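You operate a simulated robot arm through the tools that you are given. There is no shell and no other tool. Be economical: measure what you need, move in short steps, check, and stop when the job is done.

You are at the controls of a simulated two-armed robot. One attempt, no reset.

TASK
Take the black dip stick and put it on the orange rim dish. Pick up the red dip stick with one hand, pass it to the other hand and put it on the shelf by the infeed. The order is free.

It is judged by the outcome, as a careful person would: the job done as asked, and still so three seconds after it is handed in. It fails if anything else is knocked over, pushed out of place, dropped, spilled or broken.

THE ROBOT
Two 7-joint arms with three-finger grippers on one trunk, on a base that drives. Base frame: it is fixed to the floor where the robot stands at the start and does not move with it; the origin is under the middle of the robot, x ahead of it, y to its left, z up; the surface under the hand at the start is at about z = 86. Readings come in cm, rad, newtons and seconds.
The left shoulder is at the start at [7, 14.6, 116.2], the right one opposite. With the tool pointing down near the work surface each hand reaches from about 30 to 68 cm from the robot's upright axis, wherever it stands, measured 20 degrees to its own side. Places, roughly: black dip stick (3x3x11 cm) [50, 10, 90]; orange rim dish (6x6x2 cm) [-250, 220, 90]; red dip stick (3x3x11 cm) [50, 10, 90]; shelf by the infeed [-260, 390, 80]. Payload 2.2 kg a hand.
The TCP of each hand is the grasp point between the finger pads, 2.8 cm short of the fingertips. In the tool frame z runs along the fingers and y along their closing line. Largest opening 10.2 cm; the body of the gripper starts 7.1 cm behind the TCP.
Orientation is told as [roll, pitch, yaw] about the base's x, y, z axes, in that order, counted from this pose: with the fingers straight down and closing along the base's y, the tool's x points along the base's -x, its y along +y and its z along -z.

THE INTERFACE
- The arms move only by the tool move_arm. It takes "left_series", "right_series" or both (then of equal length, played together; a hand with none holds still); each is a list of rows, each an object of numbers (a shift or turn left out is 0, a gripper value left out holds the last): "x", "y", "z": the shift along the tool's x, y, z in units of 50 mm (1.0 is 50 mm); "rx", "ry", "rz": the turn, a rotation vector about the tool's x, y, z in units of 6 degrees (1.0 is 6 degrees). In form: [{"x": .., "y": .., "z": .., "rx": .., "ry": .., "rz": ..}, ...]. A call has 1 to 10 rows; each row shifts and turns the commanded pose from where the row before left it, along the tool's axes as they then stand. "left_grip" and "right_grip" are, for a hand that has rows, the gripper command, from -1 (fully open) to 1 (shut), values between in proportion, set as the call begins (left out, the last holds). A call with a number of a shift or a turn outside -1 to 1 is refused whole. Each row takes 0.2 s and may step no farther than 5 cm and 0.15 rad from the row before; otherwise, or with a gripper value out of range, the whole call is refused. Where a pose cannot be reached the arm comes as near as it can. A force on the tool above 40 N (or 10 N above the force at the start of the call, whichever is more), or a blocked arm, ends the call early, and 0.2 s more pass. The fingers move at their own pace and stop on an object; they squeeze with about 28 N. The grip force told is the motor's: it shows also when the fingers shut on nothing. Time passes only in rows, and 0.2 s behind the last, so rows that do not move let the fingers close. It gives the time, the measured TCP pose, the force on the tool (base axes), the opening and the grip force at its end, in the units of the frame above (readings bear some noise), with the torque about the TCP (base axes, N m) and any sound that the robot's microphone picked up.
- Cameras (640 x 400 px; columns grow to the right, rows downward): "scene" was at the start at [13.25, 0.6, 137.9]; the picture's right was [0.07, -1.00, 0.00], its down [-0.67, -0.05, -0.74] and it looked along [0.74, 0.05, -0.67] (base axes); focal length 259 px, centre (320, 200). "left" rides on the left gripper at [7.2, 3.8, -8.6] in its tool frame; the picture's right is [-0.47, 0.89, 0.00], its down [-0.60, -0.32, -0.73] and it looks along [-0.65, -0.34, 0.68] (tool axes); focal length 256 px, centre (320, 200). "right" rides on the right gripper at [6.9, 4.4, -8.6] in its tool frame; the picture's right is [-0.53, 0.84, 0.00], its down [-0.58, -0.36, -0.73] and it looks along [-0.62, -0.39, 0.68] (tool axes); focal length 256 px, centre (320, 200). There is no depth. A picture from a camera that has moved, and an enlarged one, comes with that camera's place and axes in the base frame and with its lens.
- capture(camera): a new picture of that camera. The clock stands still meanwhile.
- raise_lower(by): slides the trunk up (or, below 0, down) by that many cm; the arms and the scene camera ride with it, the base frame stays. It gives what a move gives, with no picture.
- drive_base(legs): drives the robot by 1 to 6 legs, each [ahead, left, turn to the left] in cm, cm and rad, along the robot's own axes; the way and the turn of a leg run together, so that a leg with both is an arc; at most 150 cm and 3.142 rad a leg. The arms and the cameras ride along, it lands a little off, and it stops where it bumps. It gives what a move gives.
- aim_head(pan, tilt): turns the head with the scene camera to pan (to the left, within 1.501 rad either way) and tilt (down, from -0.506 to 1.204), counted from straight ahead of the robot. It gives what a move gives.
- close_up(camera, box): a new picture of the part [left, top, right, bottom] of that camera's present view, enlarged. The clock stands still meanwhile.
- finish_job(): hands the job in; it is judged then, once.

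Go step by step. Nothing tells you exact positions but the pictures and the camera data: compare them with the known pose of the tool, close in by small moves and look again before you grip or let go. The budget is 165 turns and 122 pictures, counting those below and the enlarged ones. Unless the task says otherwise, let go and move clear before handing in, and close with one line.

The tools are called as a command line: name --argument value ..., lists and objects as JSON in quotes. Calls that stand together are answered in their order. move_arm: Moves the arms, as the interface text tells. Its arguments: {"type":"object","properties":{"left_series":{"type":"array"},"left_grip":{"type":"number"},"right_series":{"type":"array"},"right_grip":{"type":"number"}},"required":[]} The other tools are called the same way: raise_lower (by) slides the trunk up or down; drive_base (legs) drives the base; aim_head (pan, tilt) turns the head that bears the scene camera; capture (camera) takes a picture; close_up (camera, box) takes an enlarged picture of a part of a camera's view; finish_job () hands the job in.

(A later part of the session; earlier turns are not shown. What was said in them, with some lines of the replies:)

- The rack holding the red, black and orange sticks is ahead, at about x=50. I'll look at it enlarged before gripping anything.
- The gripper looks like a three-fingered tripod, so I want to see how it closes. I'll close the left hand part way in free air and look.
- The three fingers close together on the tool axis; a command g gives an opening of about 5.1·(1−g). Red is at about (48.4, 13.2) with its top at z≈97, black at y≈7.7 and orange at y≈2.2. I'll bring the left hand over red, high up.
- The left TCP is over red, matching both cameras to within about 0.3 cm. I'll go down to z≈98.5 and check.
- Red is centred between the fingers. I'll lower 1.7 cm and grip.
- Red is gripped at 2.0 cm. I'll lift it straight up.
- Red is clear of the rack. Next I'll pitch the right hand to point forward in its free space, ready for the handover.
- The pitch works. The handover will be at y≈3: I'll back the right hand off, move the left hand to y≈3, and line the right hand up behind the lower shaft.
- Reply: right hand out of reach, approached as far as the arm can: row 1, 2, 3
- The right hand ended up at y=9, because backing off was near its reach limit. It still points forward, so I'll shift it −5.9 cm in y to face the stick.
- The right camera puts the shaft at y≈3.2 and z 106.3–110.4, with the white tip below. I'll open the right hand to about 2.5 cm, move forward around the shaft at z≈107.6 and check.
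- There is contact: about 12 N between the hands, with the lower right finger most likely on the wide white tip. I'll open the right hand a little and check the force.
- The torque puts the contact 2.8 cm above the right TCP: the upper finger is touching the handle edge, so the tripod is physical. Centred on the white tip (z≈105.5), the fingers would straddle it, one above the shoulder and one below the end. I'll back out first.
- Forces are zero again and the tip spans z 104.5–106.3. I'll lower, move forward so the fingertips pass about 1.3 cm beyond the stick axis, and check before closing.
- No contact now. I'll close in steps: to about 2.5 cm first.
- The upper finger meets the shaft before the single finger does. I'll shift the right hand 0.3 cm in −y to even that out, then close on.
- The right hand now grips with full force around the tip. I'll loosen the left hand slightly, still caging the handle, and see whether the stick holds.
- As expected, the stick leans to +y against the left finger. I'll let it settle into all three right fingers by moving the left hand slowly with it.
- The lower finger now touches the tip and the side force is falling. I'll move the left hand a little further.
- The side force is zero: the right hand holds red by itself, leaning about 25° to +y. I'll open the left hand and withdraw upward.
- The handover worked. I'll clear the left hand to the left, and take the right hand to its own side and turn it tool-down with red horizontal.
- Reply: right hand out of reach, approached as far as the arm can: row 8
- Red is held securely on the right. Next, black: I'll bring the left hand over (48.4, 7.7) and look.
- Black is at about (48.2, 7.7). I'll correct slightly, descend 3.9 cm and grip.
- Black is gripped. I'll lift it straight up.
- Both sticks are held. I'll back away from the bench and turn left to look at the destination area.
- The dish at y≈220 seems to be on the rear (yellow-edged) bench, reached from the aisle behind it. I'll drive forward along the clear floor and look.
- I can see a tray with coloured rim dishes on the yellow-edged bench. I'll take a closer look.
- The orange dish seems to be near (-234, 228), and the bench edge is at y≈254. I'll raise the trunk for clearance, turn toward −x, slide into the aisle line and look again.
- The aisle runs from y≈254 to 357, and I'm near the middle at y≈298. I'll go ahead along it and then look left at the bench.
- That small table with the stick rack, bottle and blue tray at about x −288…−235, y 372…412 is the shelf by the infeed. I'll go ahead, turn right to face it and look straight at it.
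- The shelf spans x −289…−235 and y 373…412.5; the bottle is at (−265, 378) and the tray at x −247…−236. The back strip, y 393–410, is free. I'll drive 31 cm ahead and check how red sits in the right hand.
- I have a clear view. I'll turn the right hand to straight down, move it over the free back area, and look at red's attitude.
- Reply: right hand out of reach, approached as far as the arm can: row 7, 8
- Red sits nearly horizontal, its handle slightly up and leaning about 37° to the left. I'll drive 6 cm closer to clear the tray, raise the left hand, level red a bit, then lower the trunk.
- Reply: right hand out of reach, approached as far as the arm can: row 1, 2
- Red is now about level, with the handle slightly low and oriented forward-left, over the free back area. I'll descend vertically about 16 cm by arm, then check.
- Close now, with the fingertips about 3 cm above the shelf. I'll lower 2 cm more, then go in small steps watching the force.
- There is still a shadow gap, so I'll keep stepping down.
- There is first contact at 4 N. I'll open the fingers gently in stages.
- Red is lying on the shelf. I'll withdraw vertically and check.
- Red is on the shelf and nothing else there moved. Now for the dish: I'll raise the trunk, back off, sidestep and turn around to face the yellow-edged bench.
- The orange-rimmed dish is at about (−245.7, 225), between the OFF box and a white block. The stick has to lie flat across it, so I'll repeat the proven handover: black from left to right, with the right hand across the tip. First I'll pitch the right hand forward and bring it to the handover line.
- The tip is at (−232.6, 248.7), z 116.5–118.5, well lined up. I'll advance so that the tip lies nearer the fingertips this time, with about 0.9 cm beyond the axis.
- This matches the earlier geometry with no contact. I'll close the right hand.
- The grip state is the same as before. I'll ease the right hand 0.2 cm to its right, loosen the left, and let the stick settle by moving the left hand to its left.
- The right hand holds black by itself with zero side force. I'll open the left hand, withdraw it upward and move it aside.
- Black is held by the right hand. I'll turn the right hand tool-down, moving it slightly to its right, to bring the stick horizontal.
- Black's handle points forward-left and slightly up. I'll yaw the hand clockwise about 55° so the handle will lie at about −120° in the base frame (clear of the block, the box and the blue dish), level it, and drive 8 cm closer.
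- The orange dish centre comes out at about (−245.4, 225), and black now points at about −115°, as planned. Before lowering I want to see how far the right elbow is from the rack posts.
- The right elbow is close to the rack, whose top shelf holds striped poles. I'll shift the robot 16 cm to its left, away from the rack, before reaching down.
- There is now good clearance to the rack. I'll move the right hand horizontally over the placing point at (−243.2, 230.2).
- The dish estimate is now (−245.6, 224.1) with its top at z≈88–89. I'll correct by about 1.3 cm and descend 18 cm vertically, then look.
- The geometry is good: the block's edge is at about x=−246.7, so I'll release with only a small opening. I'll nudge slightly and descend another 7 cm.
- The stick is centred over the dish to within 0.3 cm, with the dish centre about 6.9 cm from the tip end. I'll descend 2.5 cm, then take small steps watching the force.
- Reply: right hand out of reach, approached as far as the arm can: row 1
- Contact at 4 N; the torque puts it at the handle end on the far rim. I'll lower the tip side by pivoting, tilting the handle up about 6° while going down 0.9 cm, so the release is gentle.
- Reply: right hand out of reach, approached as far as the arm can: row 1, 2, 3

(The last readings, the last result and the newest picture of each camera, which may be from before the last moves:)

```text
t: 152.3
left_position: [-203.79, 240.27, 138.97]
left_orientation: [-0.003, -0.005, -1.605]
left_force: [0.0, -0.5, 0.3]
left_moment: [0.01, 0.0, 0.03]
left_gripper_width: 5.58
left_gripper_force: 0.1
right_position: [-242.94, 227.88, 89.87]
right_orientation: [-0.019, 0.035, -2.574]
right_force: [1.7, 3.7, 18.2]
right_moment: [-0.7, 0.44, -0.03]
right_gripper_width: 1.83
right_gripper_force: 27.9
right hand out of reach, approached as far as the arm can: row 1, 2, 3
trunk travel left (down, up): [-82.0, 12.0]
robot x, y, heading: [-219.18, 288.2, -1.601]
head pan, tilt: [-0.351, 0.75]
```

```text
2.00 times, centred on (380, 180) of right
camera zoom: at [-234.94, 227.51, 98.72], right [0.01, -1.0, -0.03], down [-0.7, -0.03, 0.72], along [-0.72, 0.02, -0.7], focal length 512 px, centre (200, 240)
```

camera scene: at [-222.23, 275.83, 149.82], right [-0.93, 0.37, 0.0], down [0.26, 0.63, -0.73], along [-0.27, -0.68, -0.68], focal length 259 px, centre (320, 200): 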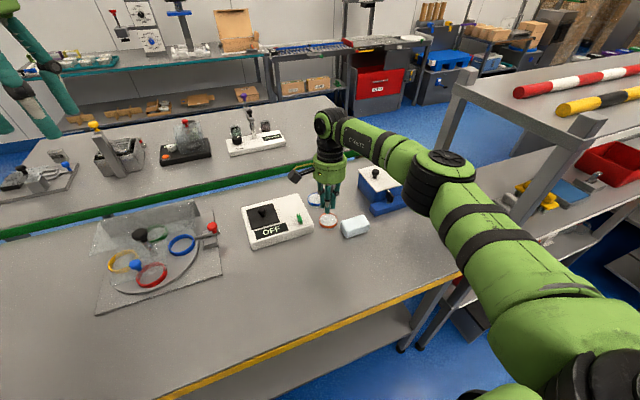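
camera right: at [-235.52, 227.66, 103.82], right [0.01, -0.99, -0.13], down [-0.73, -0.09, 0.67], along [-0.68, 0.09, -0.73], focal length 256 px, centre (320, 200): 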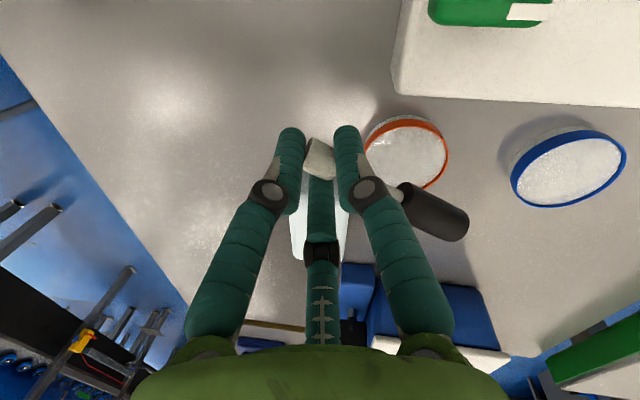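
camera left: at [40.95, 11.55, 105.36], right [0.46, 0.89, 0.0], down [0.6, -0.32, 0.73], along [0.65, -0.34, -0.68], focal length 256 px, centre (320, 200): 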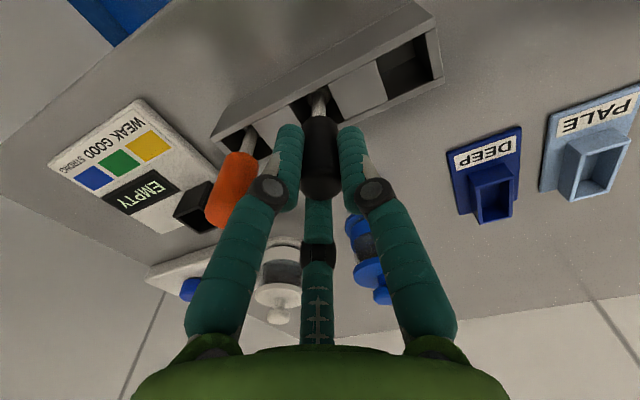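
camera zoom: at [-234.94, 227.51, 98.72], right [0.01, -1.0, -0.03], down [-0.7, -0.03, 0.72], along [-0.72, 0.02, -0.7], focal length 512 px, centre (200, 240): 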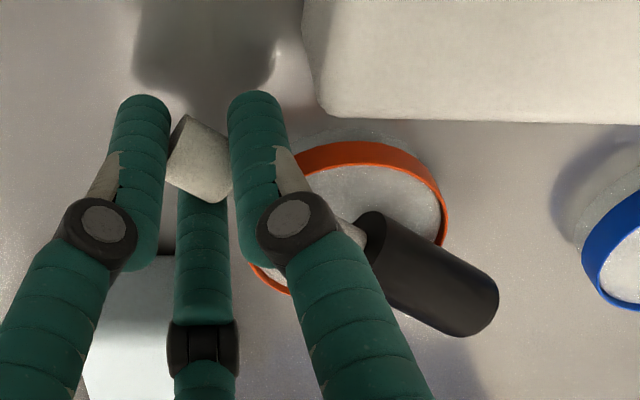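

The stick is now pressing on both rims (18 N), and the dish itself has not moved. I'll lift about 0.25 cm to relieve the force before releasing.

move_arm --right_series '[{"z": -0.05}, {"z": 0}]'

close_up --camera "scene" --box '[260, 150, 400, 250]'

```text
t: 152.9
left_position: [-203.71, 239.98, 138.91]
left_orientation: [-0.003, -0.006, -1.605]
left_force: [-0.4, -0.8, -0.3]
left_moment: [-0.02, -0.05, 0.01]
left_gripper_width: 5.6
left_gripper_force: 0.0
right_position: [-243.01, 227.7, 89.91]
right_orientation: [-0.02, 0.037, -2.572]
right_force: [1.1, 1.9, 10.7]
right_moment: [-0.4, 0.25, -0.01]
right_gripper_width: 1.83
right_gripper_force: 28.1
trunk travel left (down, up): [-82.0, 12.0]
robot x, y, heading: [-218.98, 288.23, -1.602]
head pan, tilt: [-0.351, 0.75]
```

```text
4.00 times, centred on (330, 200) of scene
camera zoom: at [-222.09, 276.11, 149.84], right [-0.93, 0.37, 0.0], down [0.25, 0.63, -0.73], along [-0.27, -0.68, -0.68], focal length 1037 px, centre (280, 200)
```

zoom: 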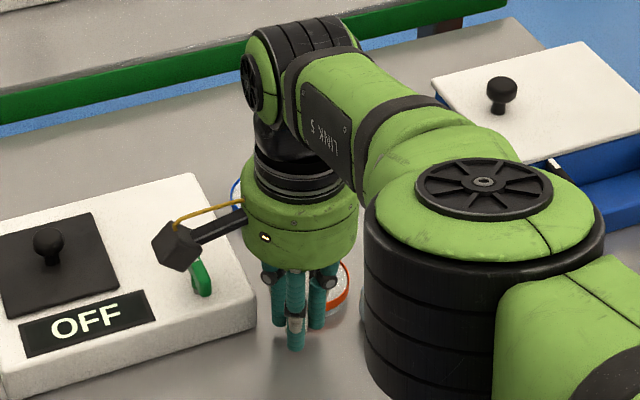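

move_arm --right_series '[{"z": -0.05}, {"z": 0}]'

close_up --camera "right" --box '[240, 80, 520, 280]'

```text
t: 153.5
left_position: [-203.9, 239.73, 138.86]
left_orientation: [-0.003, -0.002, -1.605]
left_force: [0.5, -0.2, -1.0]
left_moment: [0.0, -0.03, -0.01]
left_gripper_width: 5.62
left_gripper_force: 0.1
right_position: [-243.2, 227.57, 89.93]
right_orientation: [-0.022, 0.039, -2.572]
right_force: [0.2, 0.2, 0.9]
right_moment: [0.0, 0.0, 0.02]
right_gripper_width: 1.83
right_gripper_force: 27.8
trunk travel left (down, up): [-82.0, 12.0]
robot x, y, heading: [-218.47, 288.56, -1.609]
head pan, tilt: [-0.351, 0.75]
```

```text
2.00 times, centred on (380, 180) of right
camera zoom: at [-235.13, 227.17, 98.8], right [0.01, -1.0, -0.04], down [-0.7, -0.03, 0.72], along [-0.72, 0.02, -0.7], focal length 512 px, centre (200, 240)
```

zoom: 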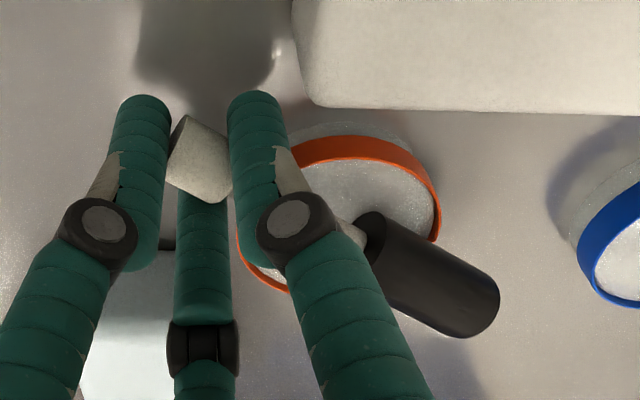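

The force is nearly zero, but one finger is close to the dish wall. I'll lift 1 cm, shift 1 cm back along the stick so the fingers clear the dish on opening, then lower again.

move_arm --right_series '[{"z": -0.2}, {"x": 0.17, "y": -0.11}, {"z": 0.1}, {"z": 0}]'

close_up --camera "right" --box '[240, 80, 520, 280]'

```text
t: 154.5
left_position: [-203.89, 239.79, 138.76]
left_orientation: [-0.001, -0.001, -1.601]
left_force: [0.7, 0.1, -0.5]
left_moment: [0.0, 0.02, -0.02]
left_gripper_width: 5.61
left_gripper_force: 0.0
right_position: [-242.87, 227.22, 90.18]
right_orientation: [-0.02, 0.037, -2.573]
right_force: [-0.4, 0.8, -0.1]
right_moment: [0.0, -0.01, 0.02]
right_gripper_width: 1.83
right_gripper_force: 28.0
right hand out of reach, approached as far as the arm can: row 1, 2
trunk travel left (down, up): [-82.0, 12.0]
robot x, y, heading: [-218.92, 288.66, -1.605]
head pan, tilt: [-0.351, 0.75]
```

```text
2.00 times, centred on (380, 180) of right
camera zoom: at [-234.77, 226.91, 99.09], right [0.01, -1.0, -0.04], down [-0.7, -0.03, 0.72], along [-0.72, 0.02, -0.7], focal length 512 px, centre (200, 240)
```

zoom: 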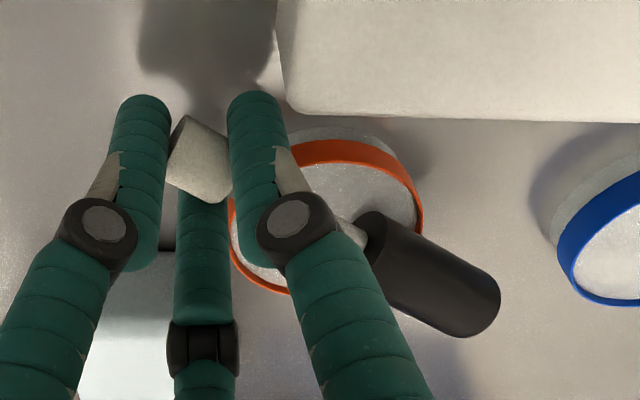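

The hand is at its reach limit and drifts, so I'll lift clear, then lower the trunk so the arm has a comfortable reach, and re-approach.

move_arm --right_series '[{"z": -0.3}, {"z": -0.5}, {"z": -0.6}, {"z": -0.6}, {"z": -0.4}, {"z": 0}]'

capture --camera "scene"

```text
t: 155.9
left_position: [-204.0, 239.78, 138.87]
left_orientation: [-0.002, -0.003, -1.604]
left_force: [1.1, 0.1, 0.8]
left_moment: [-0.01, 0.01, 0.0]
left_gripper_width: 5.61
left_gripper_force: 0.1
right_position: [-243.15, 225.1, 102.01]
right_orientation: [-0.024, 0.039, -2.572]
right_force: [0.5, -0.3, -0.2]
right_moment: [-0.03, -0.04, -0.03]
right_gripper_width: 1.82
right_gripper_force: 27.5
right hand out of reach, approached as far as the arm can: row 2, 3, 4
trunk travel left (down, up): [-82.0, 12.0]
robot x, y, heading: [-218.71, 288.83, -1.605]
head pan, tilt: [-0.351, 0.75]
```

```text
29 pictures are left
camera scene: at [-222.23, 275.79, 149.82], right [-0.93, 0.37, 0.0], down [0.26, 0.63, -0.73], along [-0.27, -0.68, -0.68], focal length 259 px, centre (320, 200)
```

scene: 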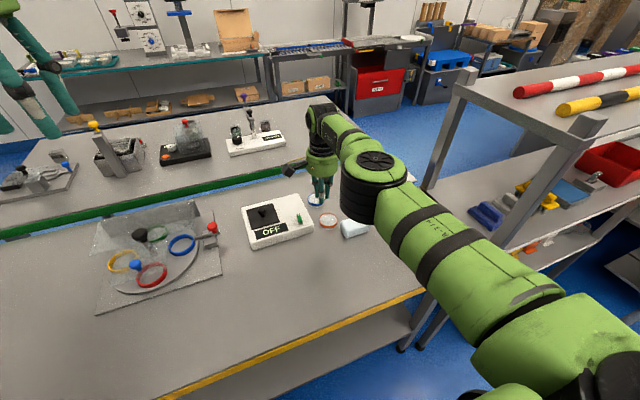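

I'll raise and pull the hand back, drive 4 cm closer, and lower the trunk by 9 cm for a better arm posture.

move_arm --right_series '[{"z": -0.5, "x": 0.2, "y": -0.3}, {"z": -0.5, "x": 0.25, "y": -0.4}, {"z": -0.5, "x": 0.25, "y": -0.4}, {"z": -0.5, "x": 0.2, "y": -0.3}, {"z": 0}]'

drive_base --legs '[[4, 0, 0]]'

raise_lower --by -9

capture --camera "scene"

```text
t: 157.1
left_position: [-203.83, 239.78, 138.77]
left_orientation: [-0.002, -0.002, -1.604]
left_force: [0.2, 0.0, 0.4]
left_moment: [0.01, -0.01, 0.01]
left_gripper_width: 5.63
left_gripper_force: 0.0
right_position: [-243.66, 225.34, 112.5]
right_orientation: [-0.022, 0.037, -2.572]
right_force: [-0.1, 0.4, -1.0]
right_moment: [0.01, 0.0, 0.0]
right_gripper_width: 1.81
right_gripper_force: 27.0
right hand out of reach, approached as far as the arm can: row 1, 2, 3, 4
trunk travel left (down, up): [-82.0, 12.0]
robot x, y, heading: [-219.12, 288.52, -1.606]
head pan, tilt: [-0.351, 0.75]
```

```text
t: 158.0
left_position: [-204.08, 236.82, 139.3]
left_orientation: [-0.001, -0.011, -1.606]
left_force: [0.1, 0.9, 1.3]
left_moment: [-0.12, -0.03, -0.04]
left_gripper_width: 5.6
left_gripper_force: 0.0
right_position: [-243.81, 222.03, 112.97]
right_orientation: [-0.015, 0.031, -2.571]
right_force: [0.3, 1.4, 0.0]
right_moment: [-0.06, -0.01, 0.04]
right_gripper_width: 1.81
right_gripper_force: 27.8
trunk travel left (down, up): [-82.0, 12.0]
robot x, y, heading: [-219.06, 284.46, -1.601]
head pan, tilt: [-0.351, 0.75]
```

```text
t: 159.2
left_position: [-204.08, 236.02, 129.93]
left_orientation: [-0.001, -0.004, -1.606]
left_force: [0.6, 0.4, 0.0]
left_moment: [-0.01, -0.02, 0.0]
left_gripper_width: 5.61
left_gripper_force: 0.1
right_position: [-243.89, 221.49, 103.46]
right_orientation: [-0.021, 0.036, -2.57]
right_force: [-0.9, -0.5, 0.5]
right_moment: [0.06, -0.02, 0.03]
right_gripper_width: 1.78
right_gripper_force: 27.7
trunk travel left (down, up): [-73.0, 21.0]
robot x, y, heading: [-219.12, 284.24, -1.605]
head pan, tilt: [-0.351, 0.75]
```

```text
28 pictures are left
camera scene: at [-222.35, 271.98, 140.83], right [-0.93, 0.37, 0.0], down [0.26, 0.63, -0.73], along [-0.27, -0.68, -0.68], focal length 259 px, centre (320, 200)
```

scene: 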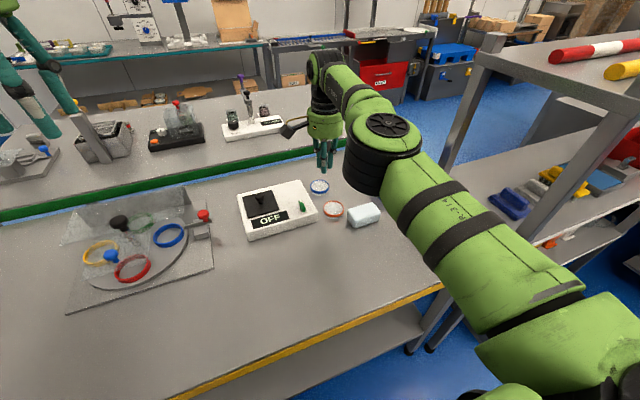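

The limit seems to come from the wrist yaw rather than from distance. I'll unwind the yaw by 12° and then try pulling the hand back.

move_arm --right_series '[{"rz": -1}, {"rz": -1}, {"z": -0.5}, {"z": -0.5}, {"x": 0.3, "y": -0.3}, {"x": 0.3, "y": -0.3}, {"z": 0}]'

capture --camera "scene"

```text
t: 160.8
left_position: [-204.15, 235.88, 129.83]
left_orientation: [-0.003, -0.003, -1.605]
left_force: [-0.1, -0.2, 0.2]
left_moment: [-0.03, 0.04, 0.06]
left_gripper_width: 5.58
left_gripper_force: 0.1
right_position: [-243.93, 222.24, 108.85]
right_orientation: [-0.014, 0.043, -2.362]
right_force: [0.8, 0.4, -0.6]
right_moment: [0.03, 0.01, -0.01]
right_gripper_width: 1.82
right_gripper_force: 28.1
right hand out of reach, approached as far as the arm can: row 4, 5, 6
trunk travel left (down, up): [-73.0, 21.0]
robot x, y, heading: [-219.09, 284.49, -1.597]
head pan, tilt: [-0.351, 0.75]
```

```text
27 pictures are left
camera scene: at [-222.33, 271.89, 140.82], right [-0.93, 0.37, 0.0], down [0.26, 0.63, -0.73], along [-0.27, -0.68, -0.68], focal length 259 px, centre (320, 200)
```

scene: 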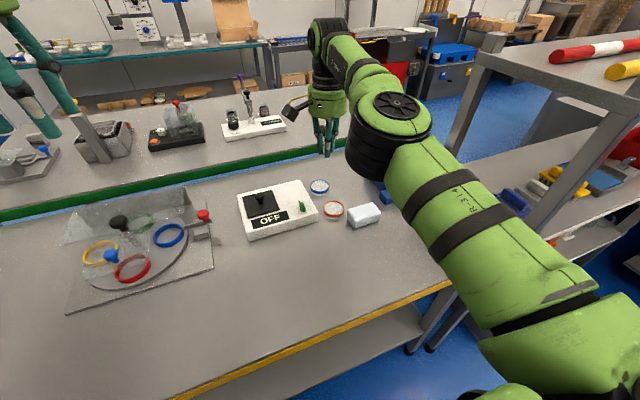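

I'll bring the hand toward the robot's midline (+x) at this safe height, where it moved freely before.

move_arm --right_series '[{"x": 0.42, "y": 0.42}, {"x": 0.42, "y": 0.42}, {"x": 0.42, "y": 0.42}, {"x": 0.42, "y": 0.42}, {"z": -0.5}, {"z": -0.5}, {"x": 0.3, "y": -0.3}, {"x": 0.3, "y": -0.3}, {"z": 0}]'

capture --camera "scene"

```text
t: 162.8
left_position: [-204.0, 235.95, 129.89]
left_orientation: [-0.002, -0.005, -1.606]
left_force: [0.0, -0.7, -0.1]
left_moment: [0.01, 0.07, 0.0]
left_gripper_width: 5.61
left_gripper_force: 0.1
right_position: [-232.23, 226.67, 113.88]
right_orientation: [-0.021, 0.052, -2.363]
right_force: [0.1, 0.1, 0.1]
right_moment: [0.04, 0.06, -0.03]
right_gripper_width: 1.82
right_gripper_force: 28.0
right hand out of reach, approached as far as the arm can: row 4, 5, 6, 7, 8
trunk travel left (down, up): [-73.0, 21.0]
robot x, y, heading: [-219.04, 284.52, -1.602]
head pan, tilt: [-0.351, 0.75]
```

```text
26 pictures are left
camera scene: at [-222.2, 271.99, 140.84], right [-0.93, 0.37, 0.0], down [0.25, 0.63, -0.73], along [-0.27, -0.68, -0.68], focal length 259 px, centre (320, 200)
```

scene: 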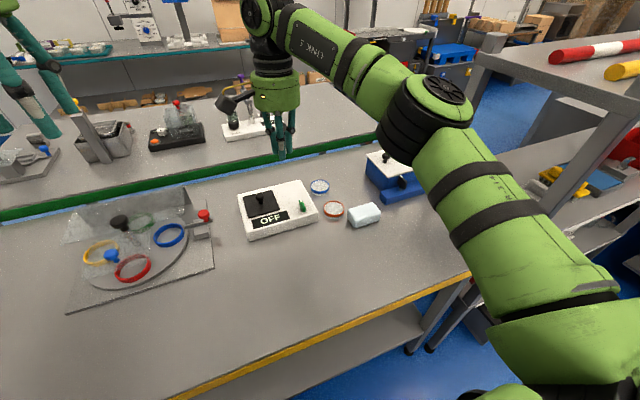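

The arm is recovering its posture. I'll unwind the rest of the yaw and pull back.

move_arm --right_series '[{"rz": -1}, {"rz": -1}, {"rz": -1}, {"rz": -1}, {"x": 0.5}, {"x": 0.5}, {"x": 0.5}, {"z": -0.4}, {"z": 0}]'

capture --camera "scene"

```text
t: 164.8
left_position: [-204.18, 235.82, 129.85]
left_orientation: [-0.002, -0.003, -1.604]
left_force: [-0.2, -0.1, 0.4]
left_moment: [-0.04, 0.0, -0.01]
left_gripper_width: 5.62
left_gripper_force: 0.0
right_position: [-229.66, 233.36, 116.27]
right_orientation: [0.005, 0.043, -1.945]
right_force: [0.0, 0.1, -0.8]
right_moment: [0.02, 0.01, 0.0]
right_gripper_width: 1.81
right_gripper_force: 28.6
trunk travel left (down, up): [-73.0, 21.0]
robot x, y, heading: [-219.05, 284.4, -1.608]
head pan, tilt: [-0.351, 0.75]
```

```text
25 pictures are left
camera scene: at [-222.36, 271.85, 140.82], right [-0.93, 0.37, 0.0], down [0.26, 0.63, -0.73], along [-0.27, -0.68, -0.68], focal length 259 px, centre (320, 200)
```

scene: 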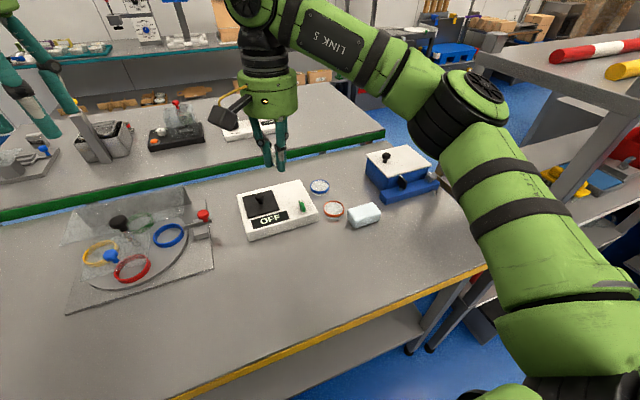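

Posture is normal again. I'll bring the base 10 cm to its right so the target lies nearer the right arm's front, then re-yaw to about −143°.

drive_base --legs '[[0, -10, 0]]'

move_arm --right_series '[{"rz": 1}, {"rz": 1}, {"rz": 1}, {"rz": 1}, {"rz": 1}, {"rz": 0.26}, {"z": 0}]'

capture --camera "scene"

```text
t: 166.0
left_position: [-213.69, 236.1, 129.85]
left_orientation: [-0.003, -0.005, -1.604]
left_force: [-0.1, -0.3, 0.1]
left_moment: [0.0, 0.05, 0.01]
left_gripper_width: 5.6
left_gripper_force: 0.0
right_position: [-239.32, 233.84, 116.19]
right_orientation: [0.004, 0.043, -1.944]
right_force: [0.7, 1.2, -0.6]
right_moment: [0.02, 0.03, 0.02]
right_gripper_width: 1.83
right_gripper_force: 27.9
trunk travel left (down, up): [-73.0, 21.0]
robot x, y, heading: [-228.91, 284.91, -1.602]
head pan, tilt: [-0.351, 0.75]
```

```text
t: 167.6
left_position: [-213.8, 236.24, 129.84]
left_orientation: [-0.003, -0.003, -1.605]
left_force: [0.2, -0.3, -1.1]
left_moment: [0.02, 0.01, -0.04]
left_gripper_width: 5.61
left_gripper_force: 0.1
right_position: [-239.45, 233.73, 116.26]
right_orientation: [-0.02, 0.039, -2.496]
right_force: [-0.1, 0.2, -0.2]
right_moment: [0.01, 0.02, 0.02]
right_gripper_width: 1.8
right_gripper_force: 28.0
trunk travel left (down, up): [-73.0, 21.0]
robot x, y, heading: [-229.29, 285.11, -1.605]
head pan, tilt: [-0.351, 0.75]
```

```text
24 pictures are left
camera scene: at [-232.27, 272.2, 140.82], right [-0.93, 0.37, 0.0], down [0.26, 0.63, -0.73], along [-0.27, -0.68, -0.68], focal length 259 px, centre (320, 200)
```

scene: 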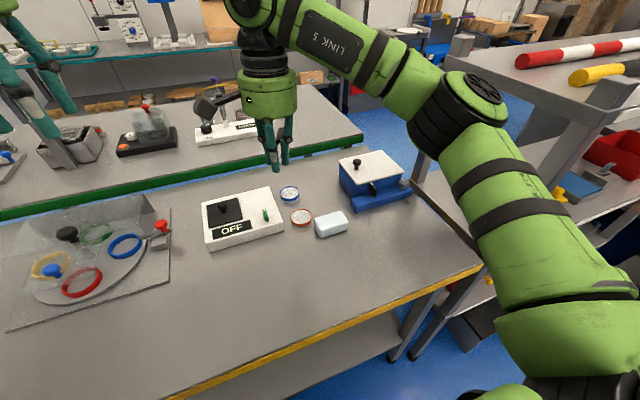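

The posture is good and the elbow is clear of the rack. I'll move over the point (−243.0, 229.0) and descend to z≈98.

move_arm --right_series '[{"x": -0.568, "y": 0.165}, {"x": -0.568, "y": 0.165}, {"z": 0.6, "x": -0.024, "y": 0.012}, {"z": 0.6, "x": -0.024, "y": 0.012}, {"z": 0.6, "x": -0.024, "y": 0.012}, {"z": 0.6, "x": -0.024, "y": 0.012}, {"z": 0.6, "x": -0.024, "y": 0.012}, {"z": 0.6, "x": -0.024, "y": 0.012}, {"z": 0}]'

capture --camera "right"

```text
t: 169.6
left_position: [-213.85, 236.24, 129.87]
left_orientation: [0.0, -0.004, -1.605]
left_force: [0.0, -0.1, -0.3]
left_moment: [0.0, -0.01, -0.01]
left_gripper_width: 5.6
left_gripper_force: 0.1
right_position: [-243.32, 229.13, 97.98]
right_orientation: [-0.02, 0.039, -2.495]
right_force: [-0.5, 0.2, 0.3]
right_moment: [0.0, 0.0, 0.0]
right_gripper_width: 1.81
right_gripper_force: 27.4
trunk travel left (down, up): [-73.0, 21.0]
robot x, y, heading: [-229.18, 285.06, -1.601]
head pan, tilt: [-0.351, 0.75]
```

```text
23 pictures are left
camera right: at [-235.22, 229.3, 106.82], right [0.08, -1.0, -0.04], down [-0.69, -0.08, 0.71], along [-0.71, -0.04, -0.7], focal length 256 px, centre (320, 200)
```

right: 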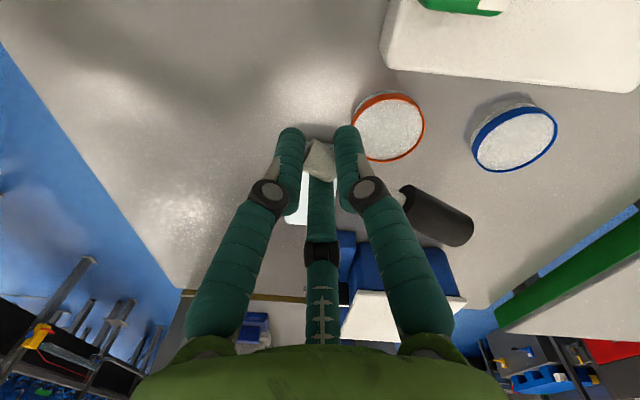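

All within reach now. I'll shift 0.8 cm toward the dish so that its centre is about 6.4 cm from the tip end, and descend to z≈91.5.

move_arm --right_series '[{"x": -0.156, "y": 0.03}, {"z": 0.4, "x": -0.016, "y": 0.008}, {"z": 0.4, "x": -0.016, "y": 0.008}, {"z": 0.3, "x": -0.012, "y": 0.006}, {"z": 0.2, "x": -0.008, "y": 0.004}, {"z": 0}]'

close_up --camera "right" --box '[240, 80, 520, 280]'

```text
t: 171.0
left_position: [-214.01, 236.12, 129.98]
left_orientation: [-0.002, -0.004, -1.604]
left_force: [0.2, 1.4, 0.2]
left_moment: [0.0, 0.02, -0.01]
left_gripper_width: 5.58
left_gripper_force: 0.1
right_position: [-243.58, 228.35, 91.37]
right_orientation: [-0.018, 0.039, -2.494]
right_force: [-0.1, 0.0, -0.4]
right_moment: [0.0, 0.03, 0.0]
right_gripper_width: 1.82
right_gripper_force: 28.0
trunk travel left (down, up): [-73.0, 21.0]
robot x, y, heading: [-229.12, 284.87, -1.609]
head pan, tilt: [-0.351, 0.75]
```

```text
2.00 times, centred on (380, 180) of right
camera zoom: at [-235.65, 228.66, 100.26], right [0.08, -1.0, -0.04], down [-0.69, -0.09, 0.71], along [-0.71, -0.03, -0.7], focal length 512 px, centre (200, 240)
```

zoom: 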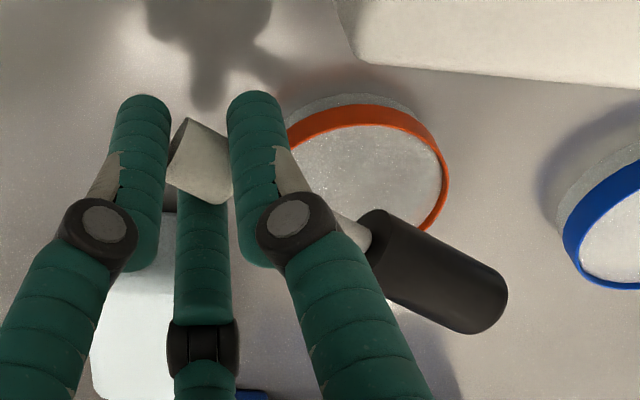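

The stick is lined up over the dish. I'll step down with force checks.

move_arm --right_series '[{"z": 0.14, "x": 0.03, "y": 0.02}, {"z": 0}]'

move_arm --right_series '[{"z": 0.06}, {"z": 0}]'

move_arm --right_series '[{"z": 0.05}, {"z": 0}]'

close_up --camera "right" --box '[240, 80, 520, 280]'

```text
t: 171.6
left_position: [-214.08, 236.16, 129.96]
left_orientation: [-0.001, -0.005, -1.604]
left_force: [0.1, 0.1, -0.1]
left_moment: [0.0, 0.01, 0.01]
left_gripper_width: 5.61
left_gripper_force: 0.1
right_position: [-243.5, 228.3, 90.73]
right_orientation: [-0.02, 0.039, -2.493]
right_force: [0.9, 0.5, 0.1]
right_moment: [0.02, -0.02, -0.01]
right_gripper_width: 1.8
right_gripper_force: 28.4
trunk travel left (down, up): [-73.0, 21.0]
robot x, y, heading: [-228.71, 285.43, -1.606]
head pan, tilt: [-0.351, 0.75]
```

```text
t: 172.2
left_position: [-213.97, 236.13, 129.92]
left_orientation: [-0.001, -0.004, -1.603]
left_force: [0.0, 0.4, -0.6]
left_moment: [0.02, -0.01, 0.01]
left_gripper_width: 5.61
left_gripper_force: 0.1
right_position: [-243.47, 228.42, 90.38]
right_orientation: [-0.019, 0.04, -2.494]
right_force: [-0.1, 0.2, -0.4]
right_moment: [0.04, -0.02, 0.03]
right_gripper_width: 1.8
right_gripper_force: 27.8
trunk travel left (down, up): [-73.0, 21.0]
robot x, y, heading: [-228.92, 285.2, -1.608]
head pan, tilt: [-0.351, 0.75]
```

```text
t: 172.8
left_position: [-214.03, 236.25, 129.97]
left_orientation: [-0.002, -0.003, -1.602]
left_force: [-0.6, -0.5, 0.0]
left_moment: [0.01, -0.01, 0.0]
left_gripper_width: 5.62
left_gripper_force: 0.0
right_position: [-243.56, 228.47, 90.17]
right_orientation: [-0.018, 0.038, -2.494]
right_force: [0.0, 0.0, 0.0]
right_moment: [0.02, -0.05, -0.04]
right_gripper_width: 1.82
right_gripper_force: 27.7
trunk travel left (down, up): [-73.0, 21.0]
robot x, y, heading: [-229.15, 284.76, -1.604]
head pan, tilt: [-0.351, 0.75]
```

```text
2.00 times, centred on (380, 180) of right
camera zoom: at [-235.47, 228.7, 99.01], right [0.08, -1.0, -0.04], down [-0.69, -0.09, 0.71], along [-0.71, -0.03, -0.7], focal length 512 px, centre (200, 240)
```

zoom: 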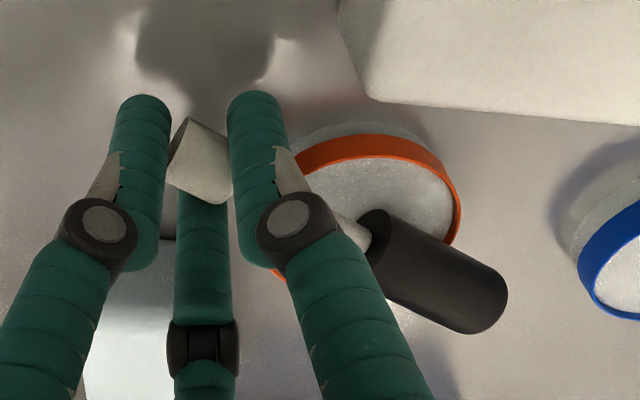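

move_arm --right_series '[{"z": 0.05}, {"z": 0}]'

move_arm --right_series '[{"z": 0.05}, {"z": 0}]'

```text
t: 173.4
left_position: [-213.99, 236.19, 129.87]
left_orientation: [-0.001, -0.003, -1.605]
left_force: [0.2, -0.4, 0.5]
left_moment: [0.01, 0.04, 0.01]
left_gripper_width: 5.6
left_gripper_force: 0.0
right_position: [-243.37, 228.36, 90.0]
right_orientation: [-0.017, 0.039, -2.493]
right_force: [-0.2, 0.1, 2.0]
right_moment: [-0.08, 0.05, -0.02]
right_gripper_width: 1.82
right_gripper_force: 28.0
trunk travel left (down, up): [-73.0, 21.0]
robot x, y, heading: [-229.34, 284.94, -1.606]
head pan, tilt: [-0.351, 0.75]
```

```text
t: 174.0
left_position: [-214.01, 236.27, 130.0]
left_orientation: [-0.002, -0.006, -1.605]
left_force: [0.8, 0.6, 1.0]
left_moment: [0.04, -0.03, 0.0]
left_gripper_width: 5.6
left_gripper_force: 0.1
right_position: [-243.36, 228.41, 89.81]
right_orientation: [-0.016, 0.038, -2.494]
right_force: [-0.4, -1.2, 12.0]
right_moment: [-0.6, 0.3, 0.0]
right_gripper_width: 1.81
right_gripper_force: 28.1
trunk travel left (down, up): [-73.0, 21.0]
robot x, y, heading: [-229.07, 284.85, -1.609]
head pan, tilt: [-0.351, 0.75]
```

It is resting on the dish. I'll ease up 0.15 cm and open gently.

move_arm --right_series '[{"z": -0.035}, {"z": 0}]'

move_arm --right_series '[{"z": 0}, {"z": 0}]' --right_grip 0.58

close_up --camera "right" --box '[240, 80, 520, 280]'

```text
t: 174.6
left_position: [-213.9, 236.31, 129.92]
left_orientation: [-0.002, -0.004, -1.605]
left_force: [-0.7, -0.2, -0.2]
left_moment: [0.0, 0.02, 0.03]
left_gripper_width: 5.6
left_gripper_force: 0.0
right_position: [-243.32, 228.51, 89.92]
right_orientation: [-0.02, 0.038, -2.494]
right_force: [-0.2, -0.9, 7.9]
right_moment: [-0.46, 0.15, 0.04]
right_gripper_width: 1.81
right_gripper_force: 28.0
trunk travel left (down, up): [-73.0, 21.0]
robot x, y, heading: [-229.05, 284.58, -1.607]
head pan, tilt: [-0.351, 0.75]
```

```text
t: 175.2
left_position: [-213.95, 236.15, 129.88]
left_orientation: [0.0, -0.003, -1.605]
left_force: [0.1, 0.1, -0.3]
left_moment: [-0.03, -0.01, 0.01]
left_gripper_width: 5.62
left_gripper_force: 0.1
right_position: [-243.36, 228.49, 89.82]
right_orientation: [-0.021, 0.041, -2.493]
right_force: [0.1, 0.4, 0.2]
right_moment: [-0.01, 0.01, 0.03]
right_gripper_width: 2.15
right_gripper_force: 0.1
trunk travel left (down, up): [-73.0, 21.0]
robot x, y, heading: [-228.9, 284.71, -1.604]
head pan, tilt: [-0.351, 0.75]
```

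```text
2.00 times, centred on (380, 180) of right
camera zoom: at [-235.44, 228.76, 98.72], right [0.08, -1.0, -0.04], down [-0.69, -0.09, 0.71], along [-0.71, -0.03, -0.7], focal length 512 px, centre (200, 240)
```

zoom: 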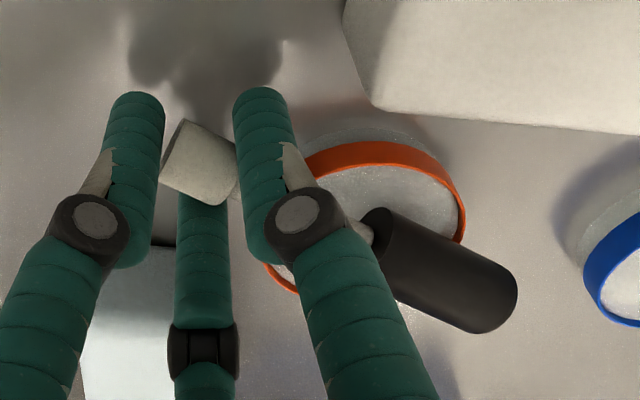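

The stick has settled on the dish with no load on the hand. I'll open a little more, to about 3.2 cm.

move_arm --right_series '[{"z": 0}, {"z": 0}]' --right_grip 0.37

close_up --camera "right" --box '[240, 80, 520, 280]'

```text
t: 175.8
left_position: [-213.97, 236.18, 129.92]
left_orientation: [-0.002, -0.004, -1.604]
left_force: [0.4, 0.7, 0.5]
left_moment: [-0.02, 0.06, 0.0]
left_gripper_width: 5.63
left_gripper_force: 0.1
right_position: [-243.48, 228.5, 89.95]
right_orientation: [-0.018, 0.04, -2.493]
right_force: [-0.7, -0.4, -0.1]
right_moment: [-0.03, 0.0, -0.02]
right_gripper_width: 3.23
right_gripper_force: 0.0
trunk travel left (down, up): [-73.0, 21.0]
robot x, y, heading: [-229.16, 284.98, -1.607]
head pan, tilt: [-0.351, 0.75]
```

```text
2.00 times, centred on (380, 180) of right
camera zoom: at [-235.45, 228.71, 98.75], right [0.08, -1.0, -0.04], down [-0.69, -0.08, 0.71], along [-0.71, -0.03, -0.7], focal length 512 px, centre (200, 240)
```

zoom: 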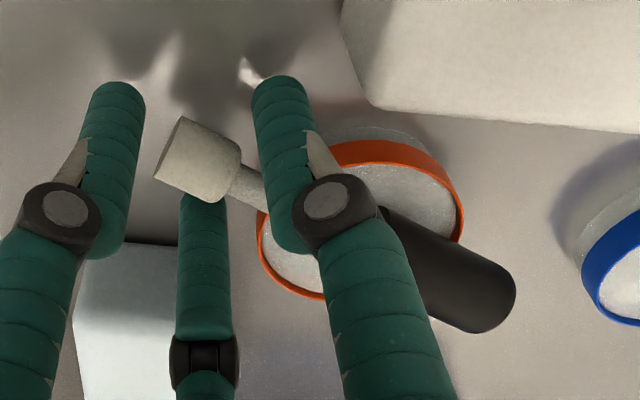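

Black lies steadily across the dish. I'll withdraw straight up.

move_arm --right_series '[{"z": -0.08}, {"z": -0.15}, {"z": -0.3}, {"z": -0.5}, {"z": -0.6}, {"z": -0.6}, {"z": 0}]'

capture --camera "right"

```text
t: 177.4
left_position: [-214.09, 236.18, 129.84]
left_orientation: [-0.001, -0.002, -1.604]
left_force: [-0.2, 0.1, -0.4]
left_moment: [0.02, -0.02, -0.01]
left_gripper_width: 5.63
left_gripper_force: 0.0
right_position: [-243.66, 228.04, 101.06]
right_orientation: [-0.02, 0.041, -2.494]
right_force: [0.6, -0.8, -0.1]
right_moment: [-0.02, -0.03, 0.02]
right_gripper_width: 3.19
right_gripper_force: 0.0
trunk travel left (down, up): [-73.0, 21.0]
robot x, y, heading: [-229.24, 284.53, -1.603]
head pan, tilt: [-0.351, 0.75]
```

```text
18 pictures are left
camera right: at [-235.7, 228.21, 109.95], right [0.08, -1.0, -0.04], down [-0.69, -0.09, 0.71], along [-0.71, -0.03, -0.7], focal length 256 px, centre (320, 200)
```

right: 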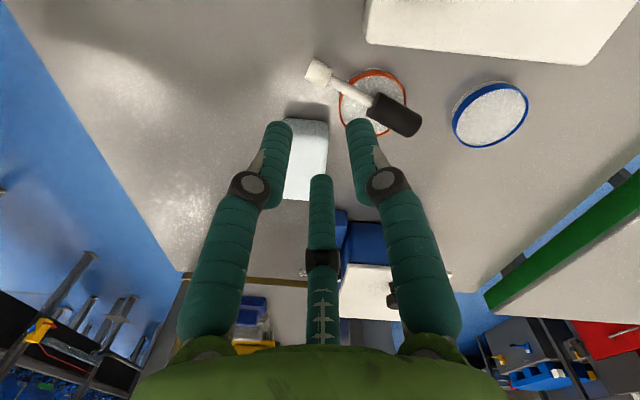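

Black rests across the orange dish and its neighbours are untouched. I'll raise the hand clear and take one last look before handing in.

move_arm --right_series '[{"z": -0.6}, {"z": -0.6}, {"z": -0.6}, {"x": 0.5}, {"x": 0.5}, {"z": 0}]'

close_up --camera "scene" --box '[180, 140, 380, 265]'

```text
t: 178.8
left_position: [-214.01, 236.2, 129.92]
left_orientation: [-0.002, -0.004, -1.604]
left_force: [-0.4, -0.3, -0.2]
left_moment: [0.0, -0.03, 0.02]
left_gripper_width: 5.61
left_gripper_force: 0.0
right_position: [-239.71, 230.57, 110.21]
right_orientation: [-0.02, 0.039, -2.493]
right_force: [-0.5, 0.2, 0.6]
right_moment: [0.01, 0.0, 0.0]
right_gripper_width: 3.23
right_gripper_force: 0.1
trunk travel left (down, up): [-73.0, 21.0]
robot x, y, heading: [-229.0, 284.83, -1.602]
head pan, tilt: [-0.351, 0.75]
```

```text
3.20 times, centred on (280, 202) of scene
camera zoom: at [-232.33, 272.18, 140.82], right [-0.93, 0.37, 0.0], down [0.26, 0.63, -0.73], along [-0.27, -0.68, -0.68], focal length 830 px, centre (448, 192)
```

zoom: 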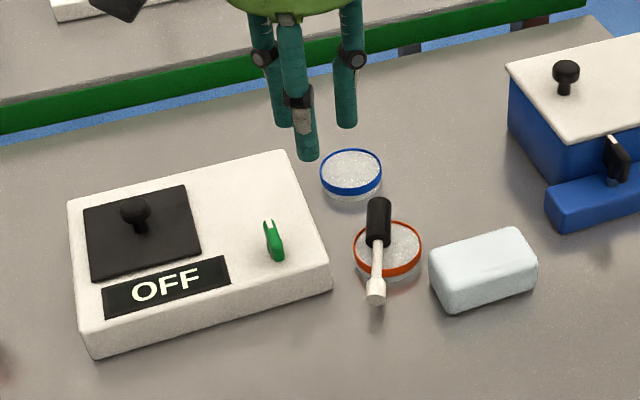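

Black lies across the orange rim dish and red is on the shelf by the infeed. Both hands are empty and clear, so I'm handing in.

finish_job

```text
The job is handed in.
```

The job is handed in: the black dip stick lies across the orange rim dish, and the red one was picked up with the left hand, passed to the right and put on the shelf by the infeed.
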